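You operate a simulated robot arm through the tools that you are given. There is no shell and no other tool.

Carry out the task below with a simulated robot arm. There is one attempt and no reset: what you move stays moved.

TASK
Change the grey machine's cone to the colour on the thread card; park the old cone on the middle peg.
Fine: open the thread clip first and close it last.

It is judged by the outcome, as a careful person would: the job done as asked, and still so three seconds after it is handed in. It fails if anything else is knocked over, pushed out of place, dropped, spilled or broken.

THE ROBOT
A 6-joint arm with a two-finger gripper, fixed in place. Base frame: the origin is at the foot of the arm, x ahead of it, y to its left, z up; the work surface is at about z = 0.78. Lengths are in m, angles in degrees, forces in N, time in s.
Its first joint turns from -166.0 to 166.0 degrees. Payload 2.45 kg.
Tool frame: the origin (TCP) lies between the finger pads and is the grasp point; the fingertips stand 0.02 m ahead of it; z points along the fingers, y is the line along which they close. The gripper opens to 0.14 m. The gripper's body begins 0.168 m behind the TCP.
Orientation is that of the tool frame in the base frame, as [roll, pitch, yaw] about the fixed x, y, z axes, in that order (R = Rz(yaw) Ry(pitch) Rx(roll)). With the fingers straight down and closing along the base's y, the tool's x points along the base's -x, its y along +y and its z along -z.

THE INTERFACE
- The arm moves only by the tool step_arm. Its argument "commands" is a list of rows, each a list of 7 numbers: the shift along the tool's x, y, z in units of 50 mm (1.0 is 50 mm), then the turn, a rotation vector about the tool's x, y, z in units of 8 degrees (1.0 is 8 degrees), then the finger opening in m, from 0 to 0.14. In form: [[tx, ty, tz, rx, ry, rz, jaw], ...]. A call has 1 to 20 rows; each row shifts and turns the commanded pose from where the row before left it, along the tool's axes as they then stand. A call with a number of a shift or a turn outside -1 to 1 is refused whole. A row lasts 0.2 s, in which the tool goes at most 0.05 m and 8.6 degrees; a call with a longer step from one row to the next is refused whole, and so is a gripper value outside its range. A pose out of reach is approached as far as the arm can. The call stops where the force on the tool passes 40 N (or 10 N more than at its start, if that is more) or the arm is blocked; 0.2 s more then pass. The fingers move at their own pace (about 0.045 m/s each) and stop on an object; they squeeze with about 43 N. The grip force told is the motor's: it shows also when the fingers shut on nothing. Time passes only in rows, and 0.2 s behind the last, so rows that do not move let the fingers close. The reply holds the time, the measured pose of the TCP, the force on the tool along the base axes, the opening and the grip force, in the units named above and with some noise, with the torque about the TCP (base axes, N m) and any sound that the robot's microphone picked up.
- Cameras (640 x 400 px; columns grow to the right, rows downward): "scene" is fixed at [0.4001, 0.5004, 1.5318]; the picture's right is [-0.46, -0.89, 0.00], its down [-0.57, 0.30, -0.77] and it looks along [0.68, -0.35, -0.64] (base axes); focal length 322 px, centre (320, 200). "wrist" rides on the gripper at [0.078, 0.011, -0.209] in the tool frame; the picture's right is [-0.14, 0.99, 0.00], its down [-0.92, -0.13, -0.37] and it looks along [-0.36, -0.05, 0.93] (tool axes); focal length 280 px, centre (320, 200). There is no depth. A picture from a camera that has moved, and an enlarged one, comes with that camera's place and axes in the base frame and with its lens.
- get_image(camera): a new picture of that camera. No time passes.
- inspect(camera, box): a new picture of the part [left, top, right, bottom] of that camera's present view, enlarged. No time passes.
- sign_off(): hands the job in; it is judged then, once.

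Nothing tells you positions but the pictures and the camera data. Unless the task says otherwise, let go and move clear before handing in.

The tools are called after "Call:" as a command line: name --pt "numbers of a row" for each row, then --argument value for the rest, lists and objects as JSON in quotes. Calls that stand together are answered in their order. step_arm: Moves the arm, as the interface text tells. Its arguments: {"type":"object","properties":{"commands":{"type":"array","items":{"type":"array","items":{"type":"number"}}}},"required":["commands"]} The other tools are called the same way: get_image (camera) takes a picture; inspect (camera, box) takes an enlarged picture of a part of a camera's view; sign_off () hands the job in.

At the start:

```text
time_s: 0.0
position: [0.6942, 0.0769, 1.2335]
tcp_rot: [-180.0, 0.1, 179.9]
ft_force: [0.6, -0.1, 0.0]
torque: [-0.03, -0.02, -0.02]
opening: 0.1398
grasp_force: 0.0
```

scene: 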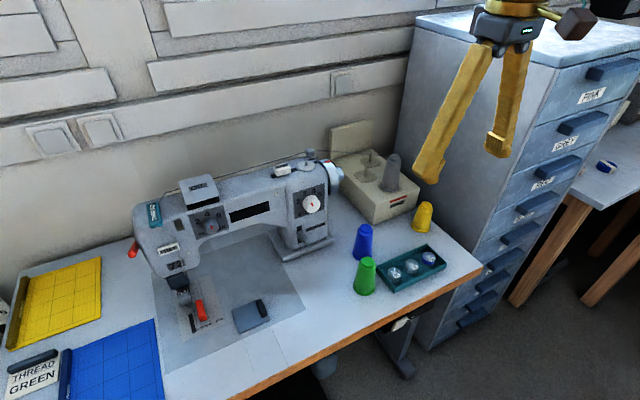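
wrist: 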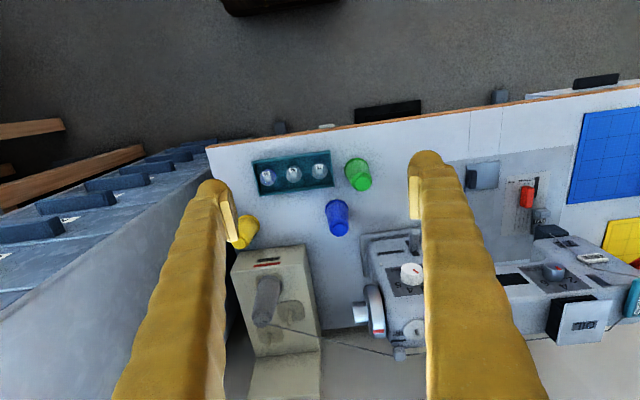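

I see a grey sewing machine on the table, a beige cone stand with a grey cone on it, loose blue, green and yellow cones, and a card that reads "THREAD GREEN". I'll look closer before moving anything.

Call:
inspect --camera "scene" --box '[300, 110, 460, 210]'

Call:
inspect --camera "scene" --box '[120, 150, 360, 300]'

Call:
inspect --camera "scene" --box '[320, 190, 480, 310]'

Call:
inspect --camera "scene" --box '[0, 320, 130, 400]'

Call:
inspect --camera "wrist" --box '[210, 220, 430, 370]'

```text
4.00 times, centred on (380, 160) of scene
camera zoom: at [0.4001, 0.5004, 1.5318], right [-0.46, -0.89, 0.0], down [-0.57, 0.3, -0.77], along [0.68, -0.35, -0.64], focal length 1286 px, centre (80, 360)
```

zoom: 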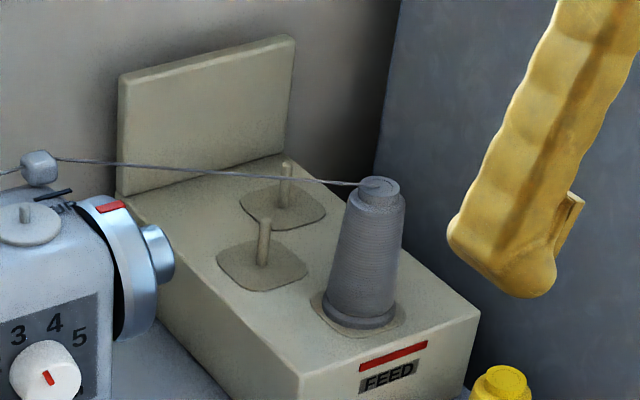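

```text
2.67 times, centred on (240, 225) of scene
camera zoom: at [0.4001, 0.5004, 1.5318], right [-0.46, -0.89, 0.0], down [-0.57, 0.3, -0.77], along [0.68, -0.35, -0.64], focal length 857 px, centre (533, 133)
```

zoom: 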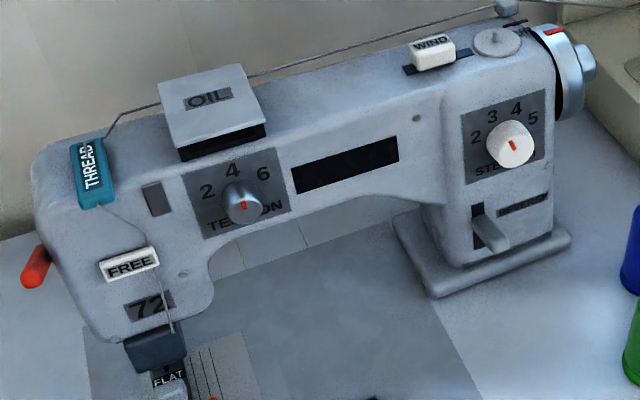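

```text
3.33 times, centred on (400, 250) of scene
camera zoom: at [0.4001, 0.5004, 1.5318], right [-0.46, -0.89, 0.0], down [-0.57, 0.3, -0.77], along [0.68, -0.35, -0.64], focal length 1072 px, centre (53, 33)
```

zoom: 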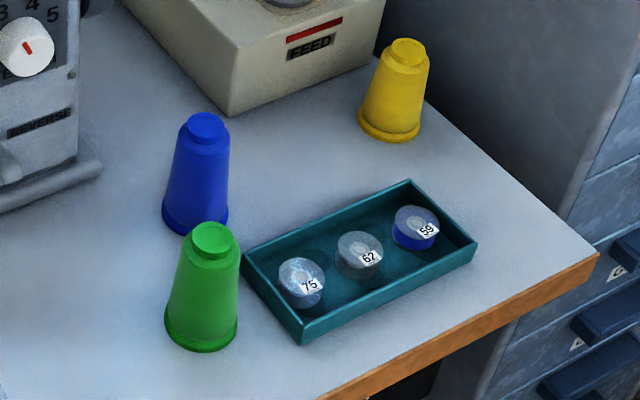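

```text
4.92 times, centred on (65, 360) of scene
camera zoom: at [0.4001, 0.5004, 1.5318], right [-0.46, -0.89, 0.0], down [-0.57, 0.3, -0.77], along [0.68, -0.35, -0.64], focal length 1583 px, centre (1575, -588)
```

zoom: 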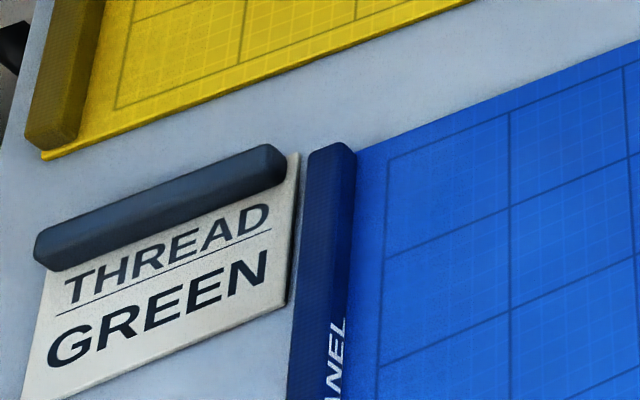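

```text
2.67 times, centred on (320, 295) of wrist
camera zoom: at [0.6158, 0.0871, 1.4414], right [0.14, 0.99, 0.0], down [0.92, -0.13, 0.37], along [0.37, -0.05, -0.93], focal length 748 px, centre (320, -53)
```

zoom: 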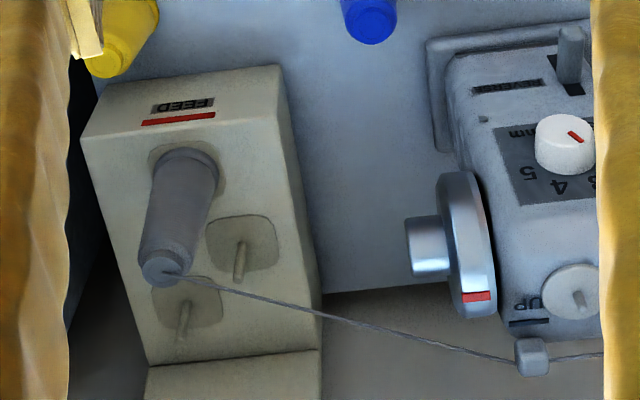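

The clip appears to be the teal "THREAD" piece on the machine's head, and the grey cone sits on the FEED peg with two empty pegs behind it. I'll zoom in on the clip and the top of the machine.

Call:
inspect --camera "scene" --box '[125, 185, 205, 235]'

Call:
inspect --camera "scene" --box '[130, 230, 230, 340]'

Call:
inspect --camera "scene" --box '[260, 145, 350, 200]'

Call:
inspect --camera "wrist" --box '[500, 200, 640, 360]'

```text
8.00 times, centred on (165, 210) of scene
camera zoom: at [0.4001, 0.5004, 1.5318], right [-0.46, -0.89, 0.0], down [-0.57, 0.3, -0.77], along [0.68, -0.35, -0.64], focal length 2572 px, centre (1560, 120)
```

zoom: 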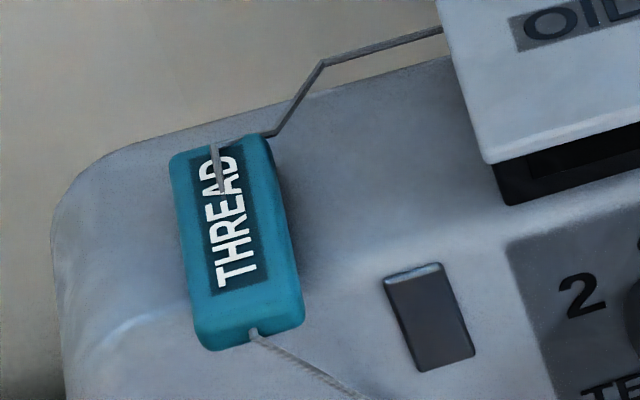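

```text
3.64 times, centred on (180, 285) of scene
camera zoom: at [0.4001, 0.5004, 1.5318], right [-0.46, -0.89, 0.0], down [-0.57, 0.3, -0.77], along [0.68, -0.35, -0.64], focal length 1169 px, centre (829, -109)
```

zoom: 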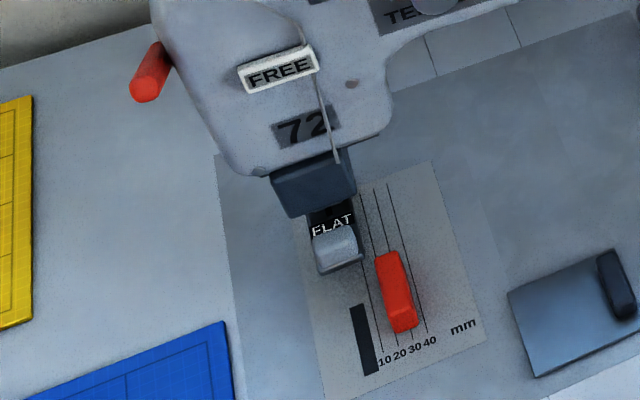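

```text
7.11 times, centred on (305, 172) of scene
camera zoom: at [0.4001, 0.5004, 1.5318], right [-0.46, -0.89, 0.0], down [-0.57, 0.3, -0.77], along [0.68, -0.35, -0.64], focal length 2286 px, centre (427, 396)
```

zoom: 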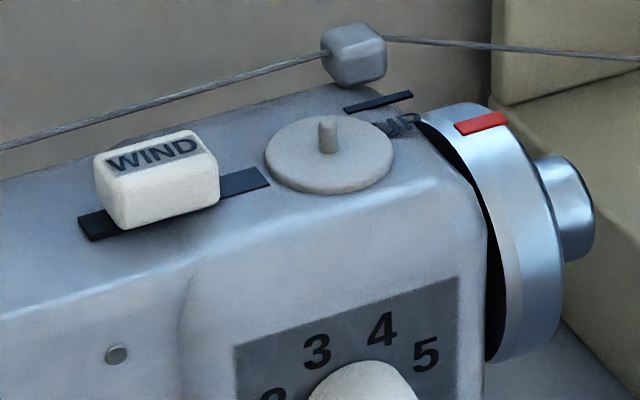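

```text
2.50 times, centred on (570, 280) of wrist
camera zoom: at [0.6158, 0.0871, 1.4414], right [0.14, 0.99, 0.0], down [0.92, -0.13, 0.37], along [0.37, -0.05, -0.93], focal length 701 px, centre (-305, 0)
```

zoom: 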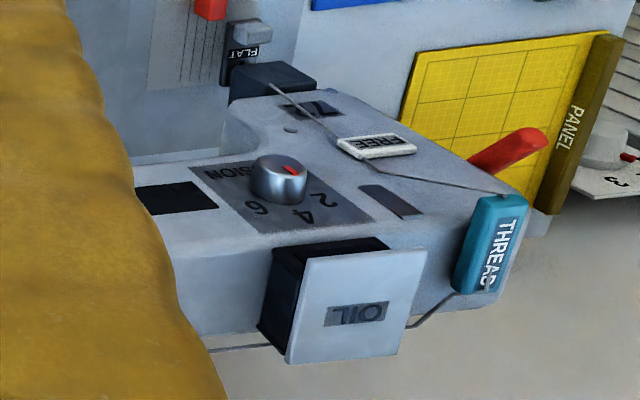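

The teal THREAD clip is near (1.03, 0.59, 1.05), at the head of the machine. I'll move the arm sideways at its present height so the wrist camera can see the clip close up.

Call:
step_arm --pt "0 1 0 0 0 0 0.14" --pt "0 1 0 0 0 0 0.14" --pt "0 1 0 0 0 0 0.14" --pt "0 1 0 0 0 0 0.14" --pt "0 1 0 0 0 0 0.14" --pt "0 1 0 0 0 0 0.14" --pt "0 1 0 0 0 0 0.14" --pt "0 1 0 0 0 0 0.14" --pt "0 1 0 0 0 0 0.14" --pt "0 1 0 0 0 0 0.14" --pt "0 0 0 0 0 0 0.14"

Call:
get_image --camera "wrist"

Call:
get_image --camera "scene"

```text
time_s: 2.4
position: [0.6946, 0.5757, 1.2327]
tcp_rot: [-180.0, 0.1, -180.0]
ft_force: [-0.6, 0.5, 0.2]
torque: [0.01, 0.03, -0.01]
opening: 0.14
grasp_force: 0.1
```

```text
taken
camera wrist: at [0.6163, 0.5865, 1.4419], right [0.14, 0.99, 0.0], down [0.92, -0.13, 0.37], along [0.37, -0.05, -0.93], focal length 280 px, centre (320, 200)
```

wrist: 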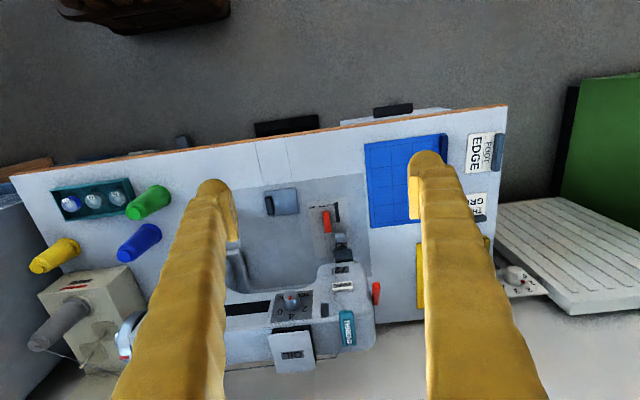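

```text
taken
```

scene: 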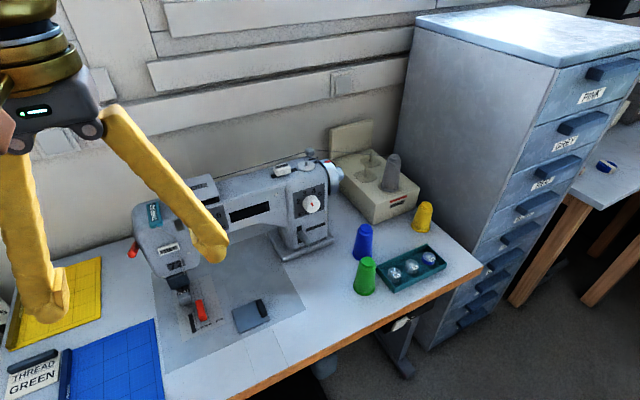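

The arm is above the left half of the table and the clip is visible between the fingers. I'll enlarge the clip and read the cards on the left.

Call:
inspect --camera "wrist" --box '[250, 240, 410, 380]'

Call:
inspect --camera "wrist" --box '[440, 110, 540, 240]'

Call:
inspect --camera "wrist" --box '[20, 160, 180, 380]'

Call:
inspect --camera "wrist" --box '[320, 290, 380, 360]'

```text
2.86 times, centred on (330, 310) of wrist
camera zoom: at [0.6163, 0.5865, 1.4419], right [0.14, 0.99, 0.0], down [0.92, -0.13, 0.37], along [0.37, -0.05, -0.93], focal length 801 px, centre (291, -114)
```

zoom: 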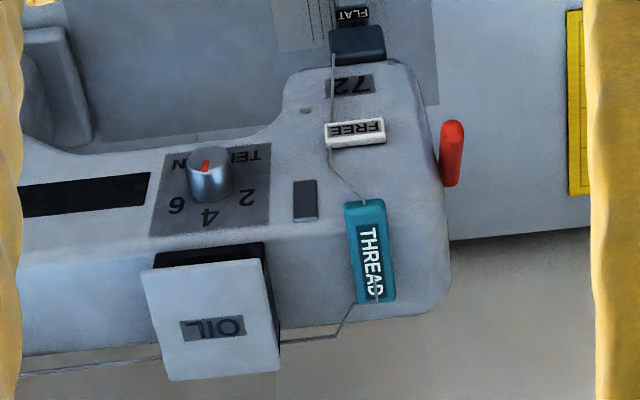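

```text
3.08 times, centred on (490, 175) of wrist
camera zoom: at [0.6163, 0.5865, 1.4419], right [0.14, 0.99, 0.0], down [0.92, -0.13, 0.37], along [0.37, -0.05, -0.93], focal length 863 px, centre (-203, 277)
```

zoom: 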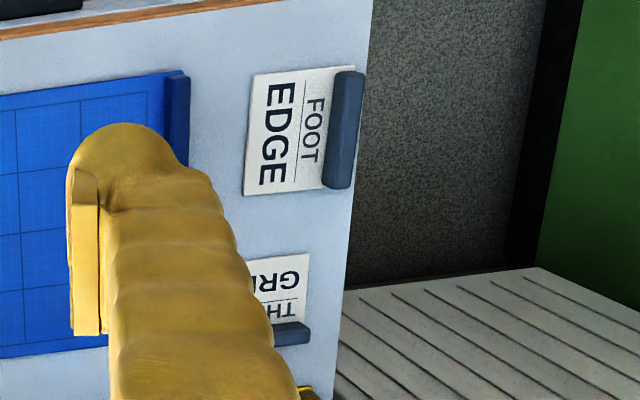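

```text
1.82 times, centred on (100, 270) of wrist
camera zoom: at [0.6163, 0.5865, 1.4419], right [0.14, 0.99, 0.0], down [0.92, -0.13, 0.37], along [0.37, -0.05, -0.93], focal length 510 px, centre (720, 73)
```

zoom: 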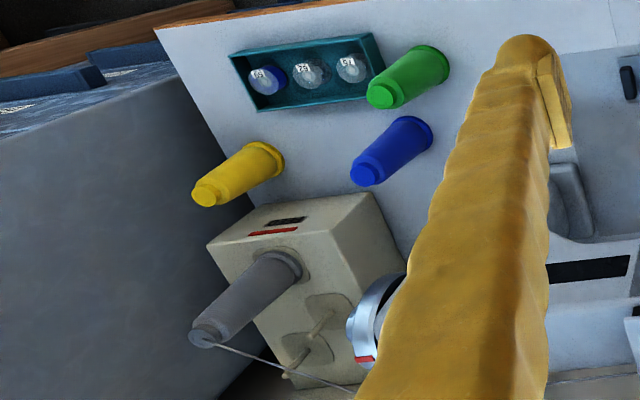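

```text
5.71 times, centred on (350, 325) of wrist
camera zoom: at [0.6163, 0.5865, 1.4419], right [0.14, 0.99, 0.0], down [0.92, -0.13, 0.37], along [0.37, -0.05, -0.93], focal length 1602 px, centre (149, -514)
```

zoom: 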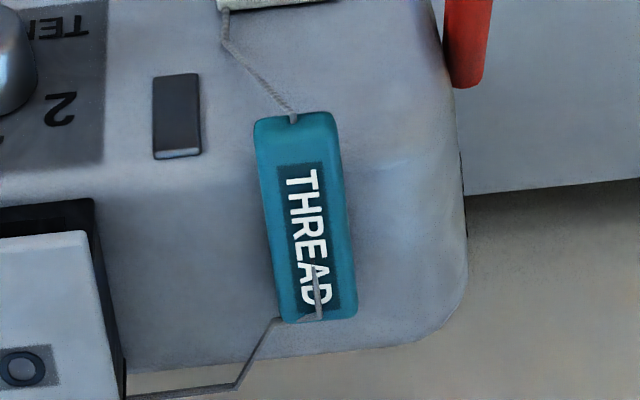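

The card reads GREEN, so the green cone at about (0.80, 0.16) is the one wanted. Next I'll tilt the tool forward for a flatter, closer look at how the teal clip is hinged.

Call:
step_arm --pt "0 0 0 0 -1 0 0.14" --pt "0 0 0 0 -1 0 0.14" --pt "0 0 0 0 -1 0 0.14" --pt "0 0 0 0 -1 0 0.14" --pt "0 0 0 0 -1 0 0.14" --pt "0 0 0 0 0 0 0.14"

Call:
get_image --camera "wrist"

```text
time_s: 3.8
position: [0.6948, 0.5762, 1.2331]
tcp_rot: [179.9, 40.1, 179.9]
ft_force: [-0.2, 0.2, -0.1]
torque: [0.01, 0.01, -0.03]
opening: 0.1398
grasp_force: 0.0
```

```text
taken
camera wrist: at [0.5003, 0.5874, 1.3423], right [0.11, 0.99, 0.09], down [0.47, -0.13, 0.88], along [0.88, -0.05, -0.48], focal length 280 px, centre (320, 200)
```

wrist: 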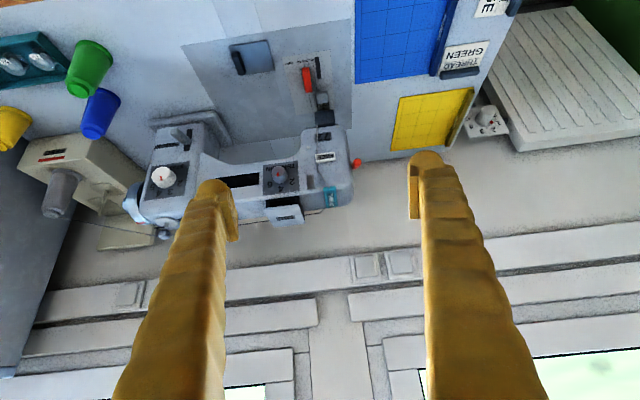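

The view confirms the scene's layout, and the way forward is clear above the machine. I'll move 0.2 m forward at this height and look again.

Call:
step_arm --pt "-0.766 0 0.643 0 0 0 0.14" --pt "-0.766 0 0.643 0 0 0 0.14" --pt "-0.766 0 0.643 0 0 0 0.14" --pt "-0.766 0 0.643 0 0 0 0.14" --pt "0 0 0 0 0 0 0.14"

Call:
get_image --camera "wrist"

Call:
inspect --camera "wrist" --box '[260, 80, 420, 180]'

```text
time_s: 5.0
position: [0.895, 0.5766, 1.2318]
tcp_rot: [179.9, 40.1, 179.8]
ft_force: [0.2, 0.1, -0.6]
torque: [0.0, 0.03, -0.05]
opening: 0.1399
grasp_force: 0.0
```

```text
taken
camera wrist: at [0.7018, 0.5867, 1.3405], right [0.11, 0.99, 0.09], down [0.47, -0.13, 0.87], along [0.88, -0.05, -0.48], focal length 280 px, centre (320, 200)
```

wrist: 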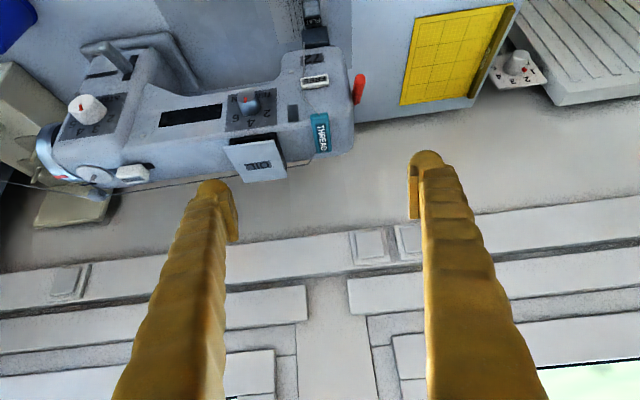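

```text
4.00 times, centred on (340, 130) of wrist
camera zoom: at [0.7018, 0.5867, 1.3405], right [0.11, 0.99, 0.09], down [0.47, -0.13, 0.87], along [0.88, -0.05, -0.48], focal length 1122 px, centre (240, 480)
```

zoom: 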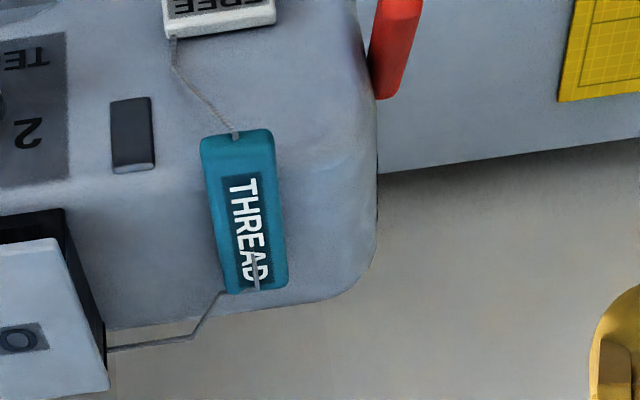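

The clip is now about 0.35 m from the wrist camera. I'll take tighter enlargements from both cameras before choosing how to open it.

Call:
inspect --camera "wrist" --box '[300, 105, 348, 160]'

Call:
inspect --camera "scene" --box '[135, 190, 175, 240]'

Call:
get_image --camera "scene"

```text
7.27 times, centred on (324, 132) of wrist
camera zoom: at [0.7018, 0.5867, 1.3405], right [0.11, 0.99, 0.09], down [0.47, -0.13, 0.87], along [0.88, -0.05, -0.48], focal length 2039 px, centre (291, 691)
```

zoom: 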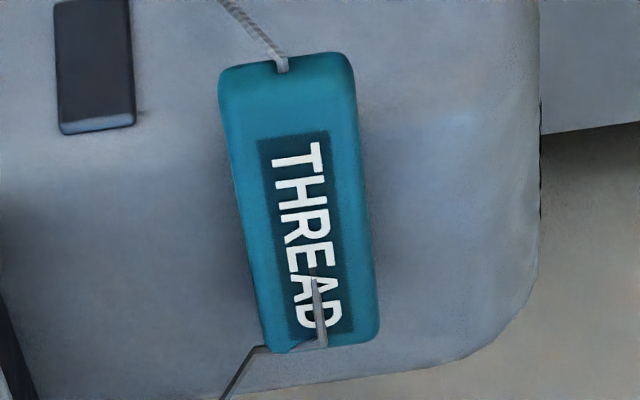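

```text
8.00 times, centred on (155, 215) of scene
camera zoom: at [0.4001, 0.5004, 1.5318], right [-0.46, -0.89, 0.0], down [-0.57, 0.3, -0.77], along [0.68, -0.35, -0.64], focal length 2572 px, centre (1640, 80)
```

zoom: 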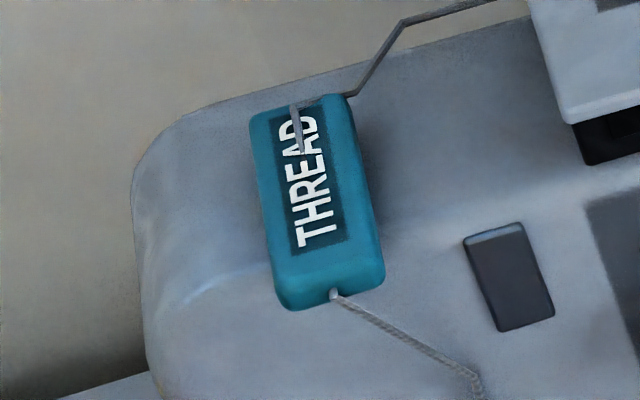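

```text
taken
```

scene: 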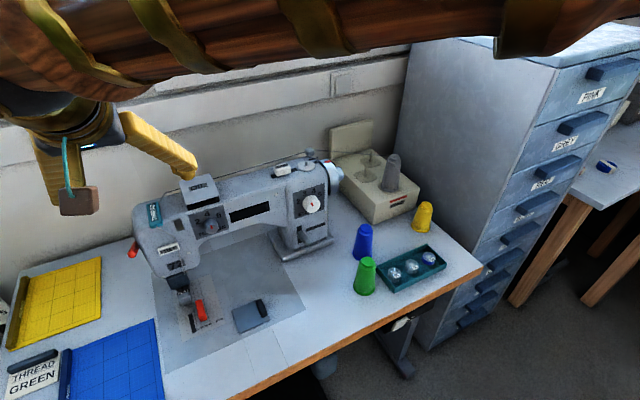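

I can see the clip's top but not its hinge. I'll tilt further and lower the camera in front of the machine, staying clear of it, for a near-horizontal view.

Call:
step_arm --pt "0 0 0 0 -1 0 0.14" --pt "0 0 0 0 -1 0 0.14" --pt "0 0 0 0 -1 0 0.14" --pt "0 0 -1 0 0 0 0.14" --pt "0.94 0.16 0.05 0 0 0 0.14" --pt "0.94 0.16 0.05 0 0 0 0.14" --pt "0.94 0.16 0.05 0 0 0 0.14" --pt "0 0 0 0 0 0 0.14"

Call:
get_image --camera "wrist"

Call:
get_image --camera "scene"

```text
time_s: 6.8
position: [0.7945, 0.5995, 1.126]
tcp_rot: [179.9, 64.0, 179.8]
ft_force: [-0.2, -0.4, -0.1]
torque: [0.0, 0.03, 0.02]
opening: 0.14
grasp_force: 0.1
```

```text
taken
camera wrist: at [0.5723, 0.6112, 1.1455], right [0.06, 0.99, 0.12], down [0.07, -0.13, 0.99], along [1.0, -0.05, -0.08], focal length 280 px, centre (320, 200)
```

wrist: 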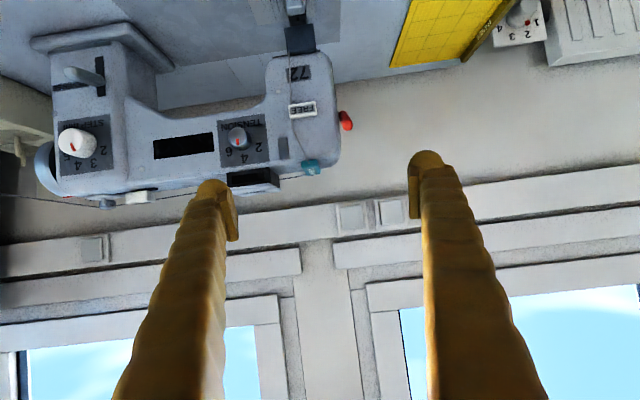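

```text
taken
```

scene: 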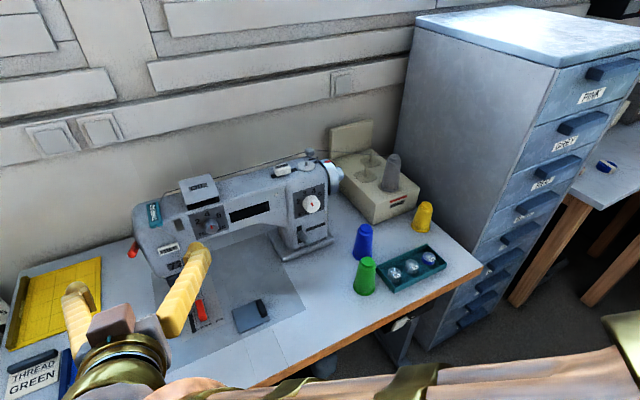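

Call:
inspect --camera "wrist" --box '[285, 90, 355, 190]'

Call:
inspect --camera "wrist" --box '[0, 60, 130, 220]'

Call:
inspect --camera "scene" --box '[130, 170, 230, 250]'

```text
4.00 times, centred on (320, 140) of wrist
camera zoom: at [0.5723, 0.6112, 1.1455], right [0.06, 0.99, 0.12], down [0.07, -0.13, 0.99], along [1.0, -0.05, -0.08], focal length 1122 px, centre (320, 440)
```

zoom: 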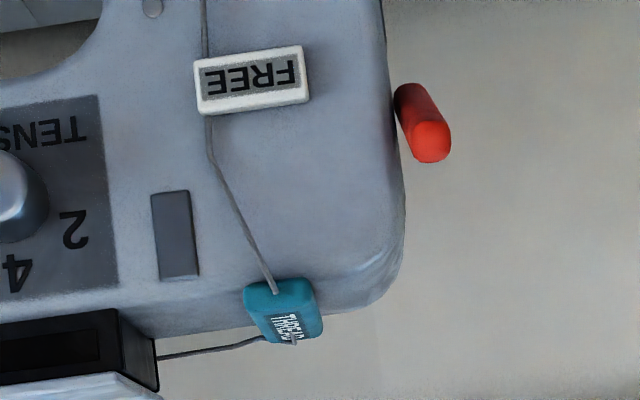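

```text
2.50 times, centred on (65, 140) of wrist
camera zoom: at [0.5723, 0.6112, 1.1455], right [0.06, 0.99, 0.12], down [0.07, -0.13, 0.99], along [1.0, -0.05, -0.08], focal length 701 px, centre (958, 350)
```

zoom: 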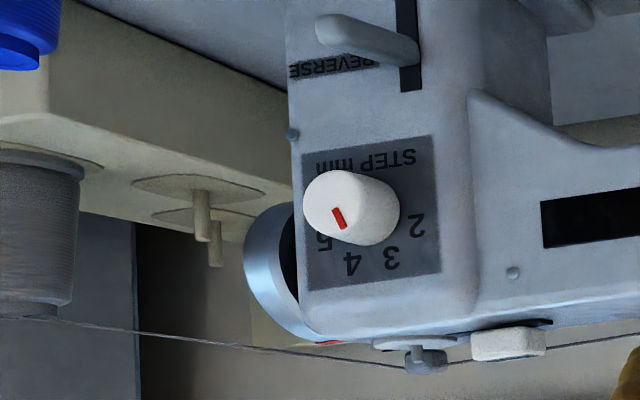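

```text
5.00 times, centred on (180, 210) of scene
camera zoom: at [0.4001, 0.5004, 1.5318], right [-0.46, -0.89, 0.0], down [-0.57, 0.3, -0.77], along [0.68, -0.35, -0.64], focal length 1608 px, centre (1020, 150)
```

zoom: 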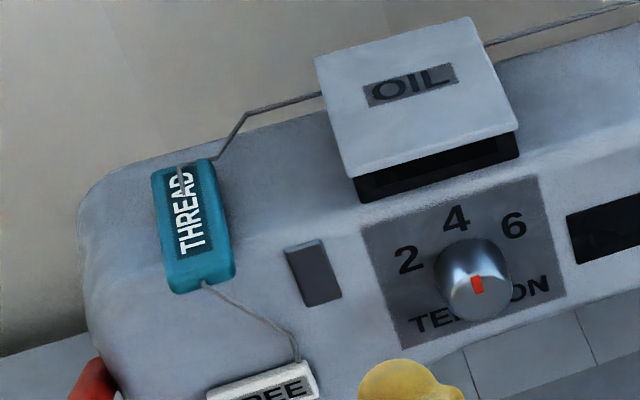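

From the front the clip is a block lying on the machine's top edge, about 0.08 × 0.025 m with its top near z = 1.06. I still need to see which end is hinged, so I'll swing out to the left for a side view.

Call:
step_arm --pt "-0.12 0.7 0.2475 0 0 0 0.14" --pt "-0.12 0.7 0.2475 0 0 0 0.14" --pt "-0.12 0.7 0.2475 0 0 0 0.14" --pt "-0.12 0.7 0.2475 0 0 0 0.14" --pt "0 0 0 0.843 0 0.411 0.14" --pt "0 0 0 0.843 0 0.411 0.14" --pt "0 0 0 0.843 0 0.411 0.14" --pt "0 0 0 0.843 0 0.411 0.14" --pt "0 0 0 0.843 0 0.411 0.14" --pt "0 0 0 0.843 0 0.411 0.14" --pt "0 0 0 0 0 0 0.14"

Call:
get_image --camera "wrist"

Call:
get_image --camera "scene"

```text
time_s: 9.2
position: [0.8497, 0.7404, 1.1257]
tcp_rot: [179.8, 64.0, 134.8]
ft_force: [-0.2, -0.2, 0.1]
torque: [-0.04, -0.03, 0.0]
opening: 0.1399
grasp_force: 0.1
```

```text
taken
camera wrist: at [0.7002, 0.9057, 1.146], right [0.74, 0.66, 0.12], down [-0.04, -0.14, 0.99], along [0.67, -0.74, -0.08], focal length 280 px, centre (320, 200)
```

wrist: 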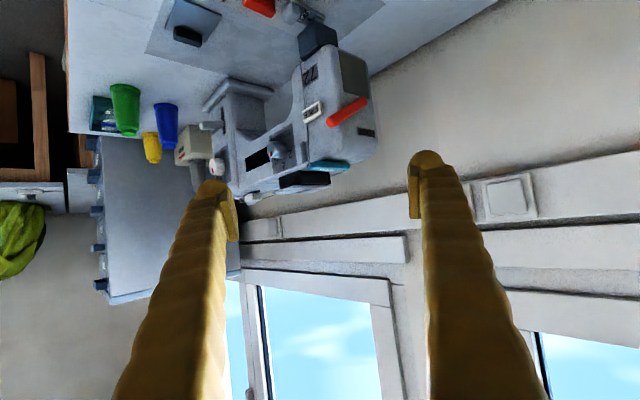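

```text
taken
```

scene: 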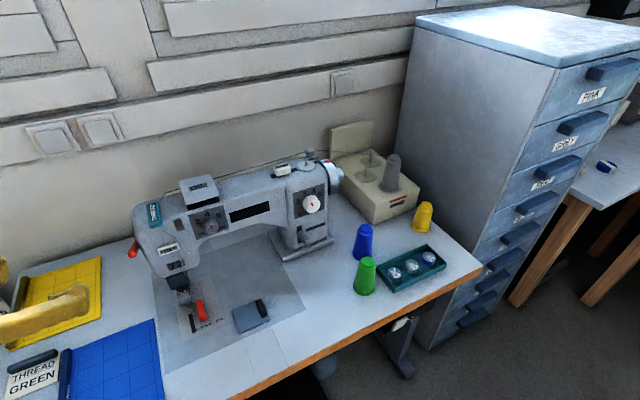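

Call:
inspect --camera "wrist" --box '[270, 120, 400, 210]'

Call:
inspect --camera "wrist" --box '[290, 145, 360, 190]'

```text
4.44 times, centred on (335, 165) of wrist
camera zoom: at [0.7002, 0.9057, 1.146], right [0.74, 0.66, 0.12], down [-0.04, -0.14, 0.99], along [0.67, -0.74, -0.08], focal length 1246 px, centre (253, 356)
```

zoom: 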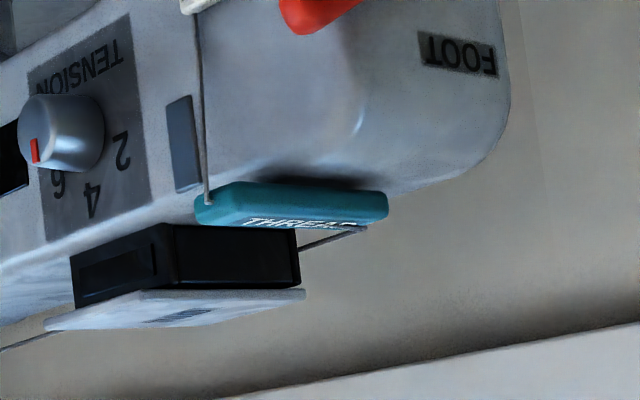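

```text
8.89 times, centred on (325, 168) of wrist
camera zoom: at [0.7002, 0.9057, 1.146], right [0.74, 0.66, 0.12], down [-0.04, -0.14, 0.99], along [0.67, -0.74, -0.08], focal length 2492 px, centre (276, 489)
```

zoom: 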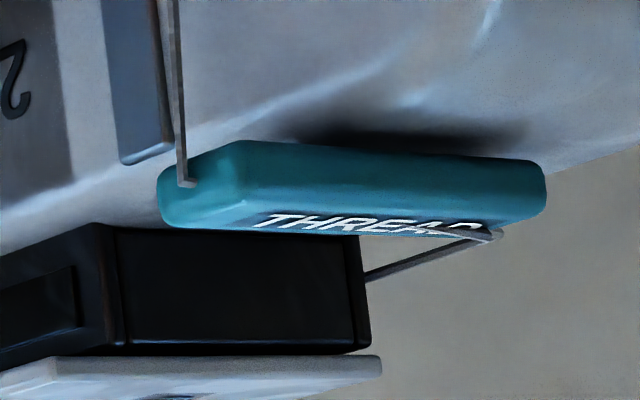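

The side view shows a flat teal lever raised slightly off the machine, with its front end overhanging the machine's front edge. It spans about x 0.977–1.055, y 0.570–0.594, with its top at z ≈ 1.063. I'll come round in front of it and set up a narrow pinch on its front end.

Call:
step_arm --pt "0 0 0 -0.843 0 -0.411 0.1" --pt "0 0 0 -0.843 0 -0.411 0.08" --pt "0 0 0 -0.843 0 -0.411 0.06" --pt "0 0 0 -0.843 0 -0.411 0.06" --pt "0 0 0 -0.843 0 -0.411 0.06" --pt "0 0 0 -0.843 0 -0.411 0.06" --pt "-0.135 -0.79 -0.066 0 0 0 0.06" --pt "-0.135 -0.79 -0.066 0 0 0 0.06" --pt "-0.135 -0.79 -0.066 0 0 0 0.06" --pt "-0.135 -0.79 -0.066 0 0 0 0.06" --pt "0 0 0 0 1 0 0.06" --pt "-0.072 0 0.715 0 0 0 0.06" --pt "-0.072 0 0.715 0 0 0 0.06" --pt "-0.072 0 0.715 0 0 0 0.06" --pt "0 0 0 0 0 0 0.06"

Call:
get_image --camera "wrist"

Call:
get_image --camera "scene"

```text
time_s: 12.4
position: [0.9454, 0.5825, 1.107]
tcp_rot: [180.0, 56.1, 179.8]
ft_force: [0.0, -0.2, -0.4]
torque: [0.03, -0.02, 0.04]
opening: 0.0602
grasp_force: 0.1
```

```text
taken
camera wrist: at [0.7297, 0.5937, 1.1574], right [0.08, 0.99, 0.11], down [0.21, -0.13, 0.97], along [0.97, -0.05, -0.22], focal length 280 px, centre (320, 200)
```

wrist: 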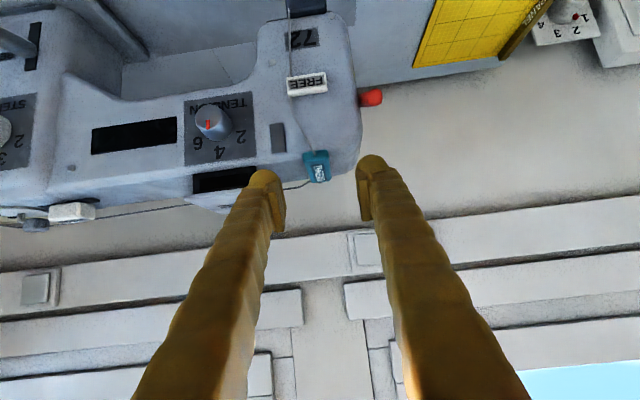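

```text
taken
```

scene: 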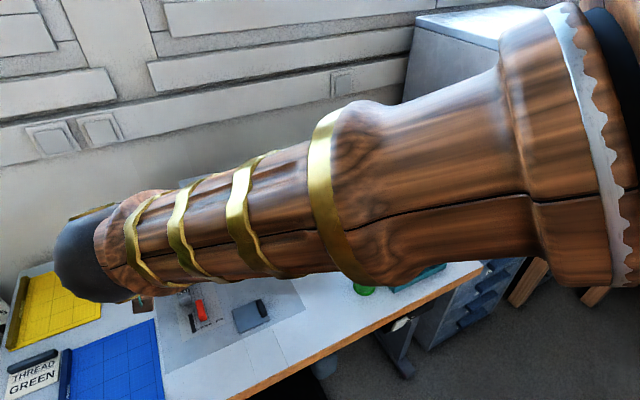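

The fingertips straddle the clip evenly in the wrist view. I'll advance so the tips flank the clip's front end, then check before closing.

Call:
step_arm --pt "0.069 0 0.47 0 0 0 0.06" --pt "0.069 0 0.47 0 0 0 0.06" --pt "0 0 0 0 0 0 0.06"

Call:
get_image --camera "wrist"

Call:
inspect --camera "wrist" --box '[240, 110, 400, 230]'

```text
time_s: 13.2
position: [0.9796, 0.5825, 1.0719]
tcp_rot: [180.0, 56.2, 179.9]
ft_force: [0.9, -0.6, 0.2]
torque: [0.01, 0.02, -0.02]
opening: 0.0602
grasp_force: 0.1
```

```text
taken
camera wrist: at [0.7624, 0.5936, 1.1231], right [0.08, 0.99, 0.11], down [0.21, -0.13, 0.97], along [0.97, -0.05, -0.22], focal length 280 px, centre (320, 200)
```

wrist: 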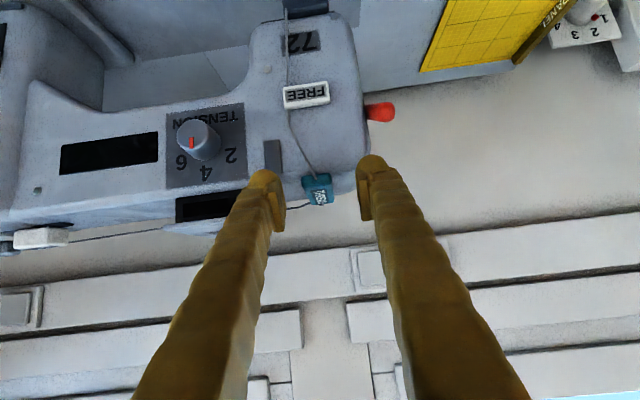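

```text
3.33 times, centred on (320, 170) of wrist
camera zoom: at [0.7624, 0.5936, 1.1231], right [0.08, 0.99, 0.11], down [0.21, -0.13, 0.97], along [0.97, -0.05, -0.22], focal length 935 px, centre (320, 300)
```

zoom: 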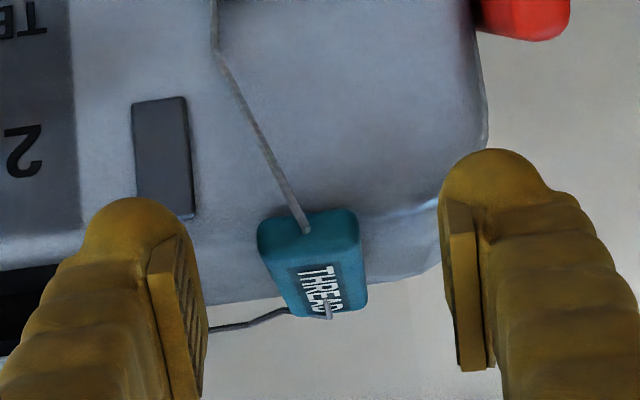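

The fingers flank the clip's front end evenly with no contact force. I'll close on it gently without moving.

Call:
step_arm --pt "0 0 0 0 0 0 0.045" --pt "0 0 0 0 0 0 0.03" --pt "0 0 0 0 0 0 0.02" --pt "0 0 0 0 0 0 0.01" --pt "0 0 0 0 0 0 0.01" --pt "0 0 0 0 0 0 0.01"

Call:
inspect --camera "wrist" --box '[240, 110, 400, 230]'

```text
time_s: 14.6
position: [0.9794, 0.5809, 1.0716]
tcp_rot: [-179.8, 56.0, 180.0]
ft_force: [-8.9, -32.3, -0.9]
torque: [-0.38, 0.21, -0.16]
opening: 0.025
grasp_force: 45.1
```

```text
3.33 times, centred on (320, 170) of wrist
camera zoom: at [0.7626, 0.5924, 1.1233], right [0.08, 0.99, 0.11], down [0.21, -0.13, 0.97], along [0.97, -0.05, -0.22], focal length 935 px, centre (320, 300)
```

zoom: 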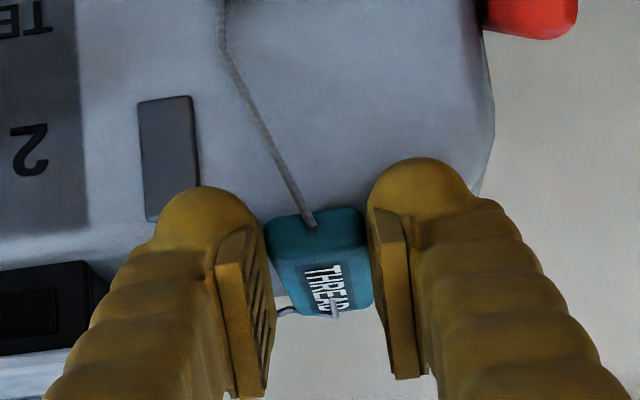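

The jaws hold the clip at 25 mm, but there is about 32 N of side load because I'm 1–2 mm off centre. I'll shift slightly in −y to relieve it before lifting.

Call:
step_arm --pt "0 -0.035 0 0 0 0 0.01" --pt "0 0 0 0 0 0 0.01"

```text
time_s: 15.2
position: [0.9798, 0.5815, 1.0709]
tcp_rot: [179.8, 56.1, 179.9]
ft_force: [12.0, -13.1, -6.0]
torque: [-0.15, 0.29, -0.06]
opening: 0.025
grasp_force: 45.4
```

The side load has dropped. I'll try lifting the front end a few millimetres and watch the force to see whether the hinge is at the rear.

Call:
step_arm --pt "-0.05 -0.012 -0.034 0 0 0 0.01" --pt "-0.05 0 -0.034 0 0 0 0.01" --pt "0 0 0 0 0 0 0.01"

Call:
inspect --camera "wrist" --box '[240, 110, 400, 230]'

```text
time_s: 16.0
position: [0.9798, 0.5808, 1.0764]
tcp_rot: [179.9, 56.0, 179.9]
ft_force: [6.5, 2.6, -17.4]
torque: [0.03, 1.26, 0.06]
opening: 0.0248
grasp_force: 44.8
```

```text
3.33 times, centred on (320, 170) of wrist
camera zoom: at [0.7623, 0.5916, 1.1286], right [0.08, 0.99, 0.11], down [0.21, -0.13, 0.97], along [0.97, -0.05, -0.22], focal length 935 px, centre (320, 300)
```

zoom: 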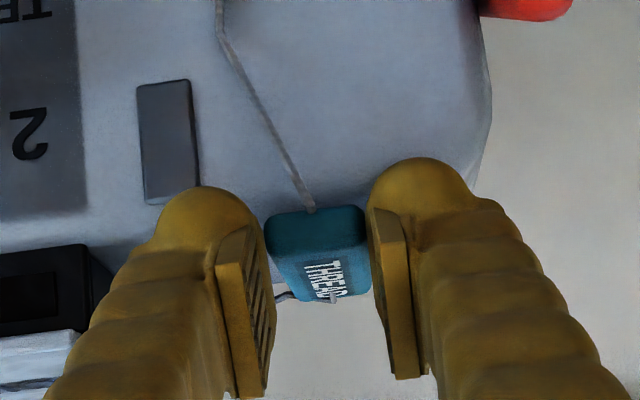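

The front end lifted about 5 mm with steady resistance while the rear stayed put, so the hinge is at the rear. I'll keep lifting along an arc around the rear hinge in small steps.

Call:
step_arm --pt "-0.115 0 -0.032 0 0.25 0 0.01" --pt "-0.115 0 -0.032 0 0.25 0 0.01" --pt "0 0 0 0 0 0 0.01"

Call:
inspect --camera "wrist" --box '[240, 110, 400, 230]'

```text
time_s: 16.8
position: [0.9839, 0.5803, 1.0901]
tcp_rot: [180.0, 52.0, 179.9]
ft_force: [-24.2, 9.8, -3.5]
torque: [0.12, 1.03, 0.01]
opening: 0.0249
grasp_force: 44.9
```

```text
3.33 times, centred on (320, 170) of wrist
camera zoom: at [0.7707, 0.5914, 1.1563], right [0.08, 0.99, 0.11], down [0.27, -0.13, 0.95], along [0.96, -0.05, -0.28], focal length 935 px, centre (320, 300)
```

zoom: 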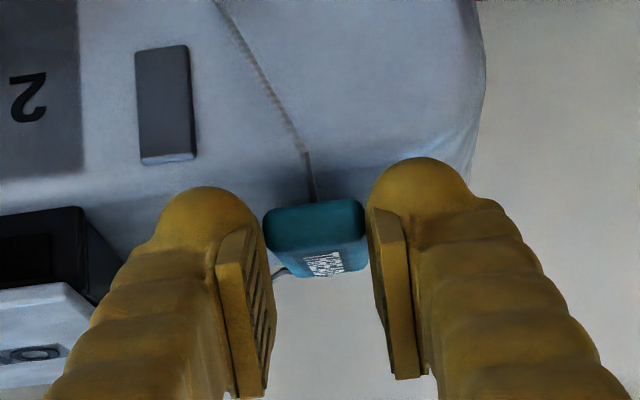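

The lever is rising at about 16° and I'm now pushing slightly forward against the hinge. I'll continue the arc with less forward motion.

Call:
step_arm --pt "-0.102 0.006 -0.042 0 0.25 0 0.01" --pt "-0.102 0 -0.042 0 0.25 0 0.01" --pt "0 0 0 0 0 0 0.01"

Call:
inspect --camera "wrist" --box '[240, 110, 400, 230]'

```text
time_s: 17.6
position: [0.9876, 0.5798, 1.099]
tcp_rot: [180.0, 48.0, 179.9]
ft_force: [1.7, 15.8, -14.9]
torque: [0.15, 1.01, 0.02]
opening: 0.0249
grasp_force: 45.0
```

```text
3.33 times, centred on (320, 170) of wrist
camera zoom: at [0.7803, 0.5917, 1.1803], right [0.09, 0.99, 0.1], down [0.34, -0.13, 0.93], along [0.94, -0.05, -0.35], focal length 935 px, centre (320, 300)
```

zoom: 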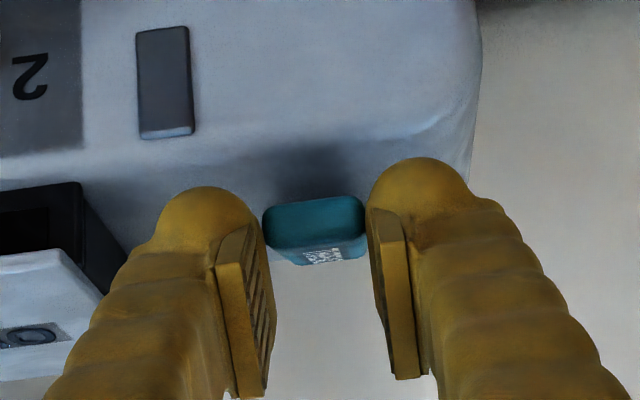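

The thread run below the clip has been released, so the clip is opening. I'll continue the arc and correct the small side load.

Call:
step_arm --pt "-0.108 0.012 -0.022 0 0.25 0 0.01" --pt "-0.108 0.006 -0.022 0 0.25 0 0.01" --pt "0 0 0 0 0 0 0.01"

Call:
inspect --camera "wrist" --box '[240, 110, 400, 230]'

```text
time_s: 18.4
position: [0.9947, 0.5799, 1.1102]
tcp_rot: [180.0, 44.1, 179.9]
ft_force: [-1.7, 0.3, -10.9]
torque: [0.01, 0.83, 0.01]
opening: 0.0248
grasp_force: 44.8
```

```text
3.33 times, centred on (320, 170) of wrist
camera zoom: at [0.7928, 0.592, 1.2053], right [0.1, 0.99, 0.1], down [0.41, -0.13, 0.91], along [0.91, -0.05, -0.41], focal length 935 px, centre (320, 300)
```

zoom: 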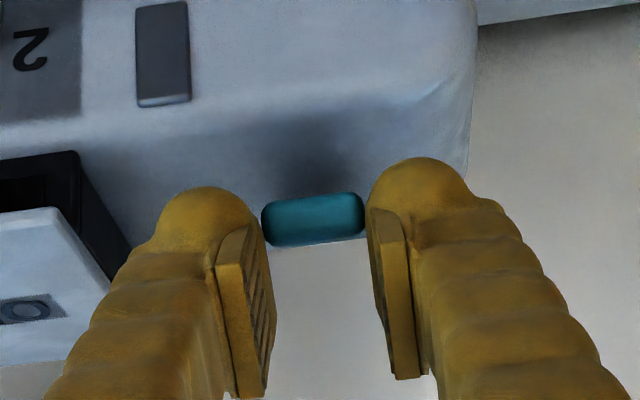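

The forces are small and the lever is at about 35°. I'll keep following the arc.

Call:
step_arm --pt "-0.117 0 -0.005 0 0.25 0 0.01" --pt "-0.117 0 -0.005 0 0.25 0 0.01" --pt "0 0 0 0 0 0 0.01"

Call:
inspect --camera "wrist" --box '[240, 110, 400, 230]'

```text
time_s: 19.2
position: [1.0009, 0.5816, 1.1177]
tcp_rot: [180.0, 40.1, 179.9]
ft_force: [-15.0, -6.6, -4.7]
torque: [-0.14, 1.15, -0.03]
opening: 0.0248
grasp_force: 45.2
```

```text
3.33 times, centred on (320, 170) of wrist
camera zoom: at [0.8071, 0.5918, 1.2275], right [0.11, 0.99, 0.09], down [0.47, -0.13, 0.87], along [0.88, -0.05, -0.48], focal length 935 px, centre (320, 300)
```

zoom: 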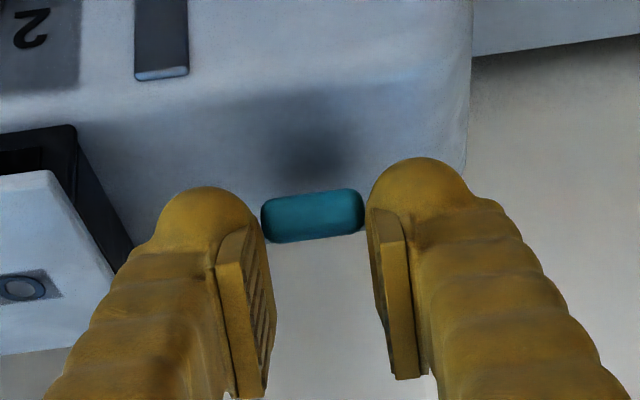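

The lever is at roughly 40°. I'll continue until it meets its stop or is clearly open.

Call:
step_arm --pt "-0.112 0 -0.012 0 0.25 0 0.01" --pt "-0.112 0 -0.012 0 0.25 0 0.01" --pt "0 0 0 0 0 0 0.01"

Call:
step_arm --pt "-0.112 0 0.0 0 0.25 0 0.01" --pt "-0.112 0 0.0 0 0.25 0 0.01" --pt "0 0 0 0 0 0 0.01"

Call:
inspect --camera "wrist" --box '[240, 110, 400, 230]'

```text
time_s: 20.0
position: [1.0095, 0.5802, 1.1262]
tcp_rot: [-180.0, 36.0, 179.9]
ft_force: [-5.8, -5.2, -14.0]
torque: [-0.08, 1.04, 0.03]
opening: 0.0248
grasp_force: 44.1
```

```text
time_s: 20.8
position: [1.0184, 0.581, 1.1336]
tcp_rot: [-179.9, 32.0, 179.8]
ft_force: [-6.8, -16.4, -11.8]
torque: [-0.23, 1.01, 0.06]
opening: 0.0248
grasp_force: 44.9
```

```text
3.33 times, centred on (320, 170) of wrist
camera zoom: at [0.8414, 0.5918, 1.2678], right [0.12, 0.99, 0.07], down [0.58, -0.13, 0.8], along [0.8, -0.05, -0.59], focal length 935 px, centre (320, 300)
```

zoom: 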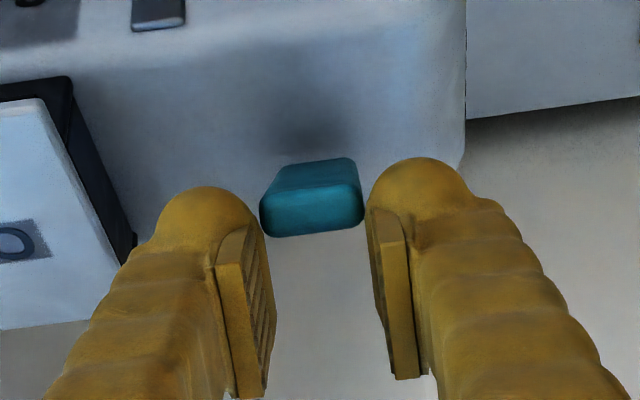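

The underside of the lever is now visible, so it's around 55° open and still moving freely. I'll continue with the arc refined to the fitted hinge radius of about 0.076 m.

Call:
step_arm --pt "-0.141 -0.008 0.01 0 0.25 0 0.01" --pt "-0.141 -0.008 0.01 0 0.25 0 0.01" --pt "0 0 0 0 0 0 0.01"

Call:
inspect --camera "wrist" --box '[240, 110, 400, 230]'

```text
time_s: 21.6
position: [1.0308, 0.5806, 1.1393]
tcp_rot: [180.0, 28.2, 179.9]
ft_force: [-4.4, -2.2, -5.1]
torque: [-0.02, 0.62, 0.0]
opening: 0.0247
grasp_force: 44.9
```

```text
3.33 times, centred on (320, 170) of wrist
camera zoom: at [0.864, 0.5915, 1.2866], right [0.12, 0.99, 0.07], down [0.64, -0.13, 0.76], along [0.76, -0.05, -0.65], focal length 935 px, centre (320, 300)
```

zoom: 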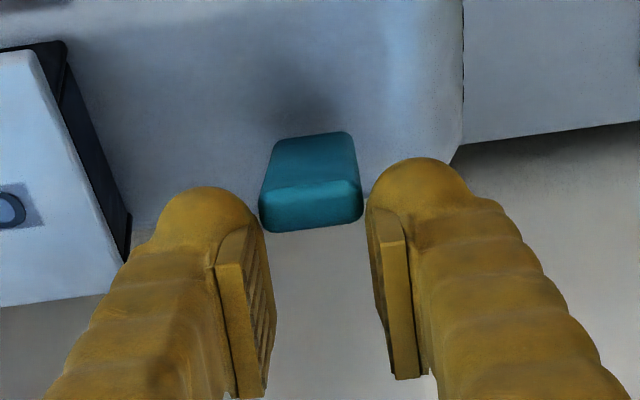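

Call:
step_arm --pt "-0.14 0 0.024 0 0.25 0 0.01" --pt "-0.14 0 0.024 0 0.25 0 0.01" --pt "0 0 0 0 0 0 0.01"

Call:
get_image --camera "wrist"

```text
time_s: 22.0
position: [1.0341, 0.5809, 1.14]
tcp_rot: [-179.9, 26.1, -180.0]
ft_force: [-14.5, -5.0, 0.8]
torque: [-0.05, -0.73, -0.02]
opening: 0.025
grasp_force: 45.3
stopped in row 2: the force on the tool passed its limit at 47 N (the readings are from after the stop); the commanded pose is now the measured one
```

```text
taken
camera wrist: at [0.8724, 0.592, 1.2932], right [0.12, 0.99, 0.06], down [0.66, -0.13, 0.74], along [0.74, -0.05, -0.67], focal length 280 px, centre (320, 200)
```

wrist: 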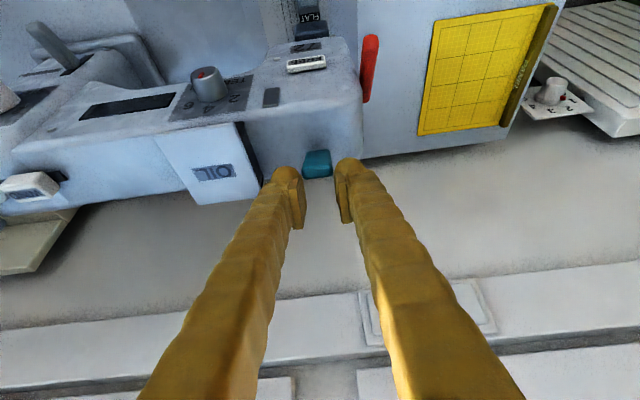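

The lever has reached its stop at about 70°, so it's fully open. I'll release it, back straight out, and check that it stays open.

Call:
step_arm --pt "0 0 0 0 0 0 0.03" --pt "0 0 0 0 0 0 0.045" --pt "0 0 0 0 0 0 0.06" --pt "0 0 -0.6 0 0 0 0.06" --pt "0 0 -0.8 0 0 0 0.06" --pt "0 0 -0.8 0 0 0 0.06" --pt "0 0 -0.8 0 0 0 0.06" --pt "0 0 0 0 0 0 0.06"

Call:
get_image --camera "wrist"

Call:
get_image --camera "scene"

```text
time_s: 23.8
position: [0.969, 0.5827, 1.2734]
tcp_rot: [-179.9, 26.1, 180.0]
ft_force: [0.7, 0.5, 0.1]
torque: [0.0, 0.02, -0.01]
opening: 0.0599
grasp_force: 0.0
```

```text
taken
camera wrist: at [0.8068, 0.5935, 1.427], right [0.12, 0.99, 0.06], down [0.66, -0.13, 0.74], along [0.74, -0.05, -0.67], focal length 280 px, centre (320, 200)
```

wrist: 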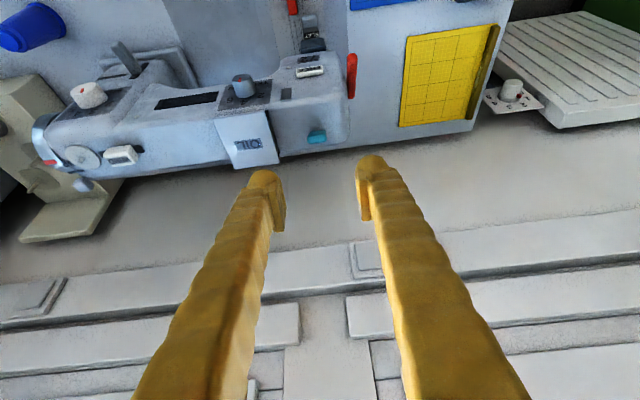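

```text
taken
```

scene: 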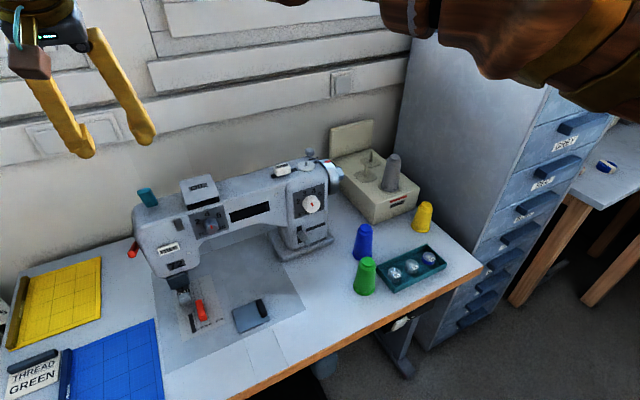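

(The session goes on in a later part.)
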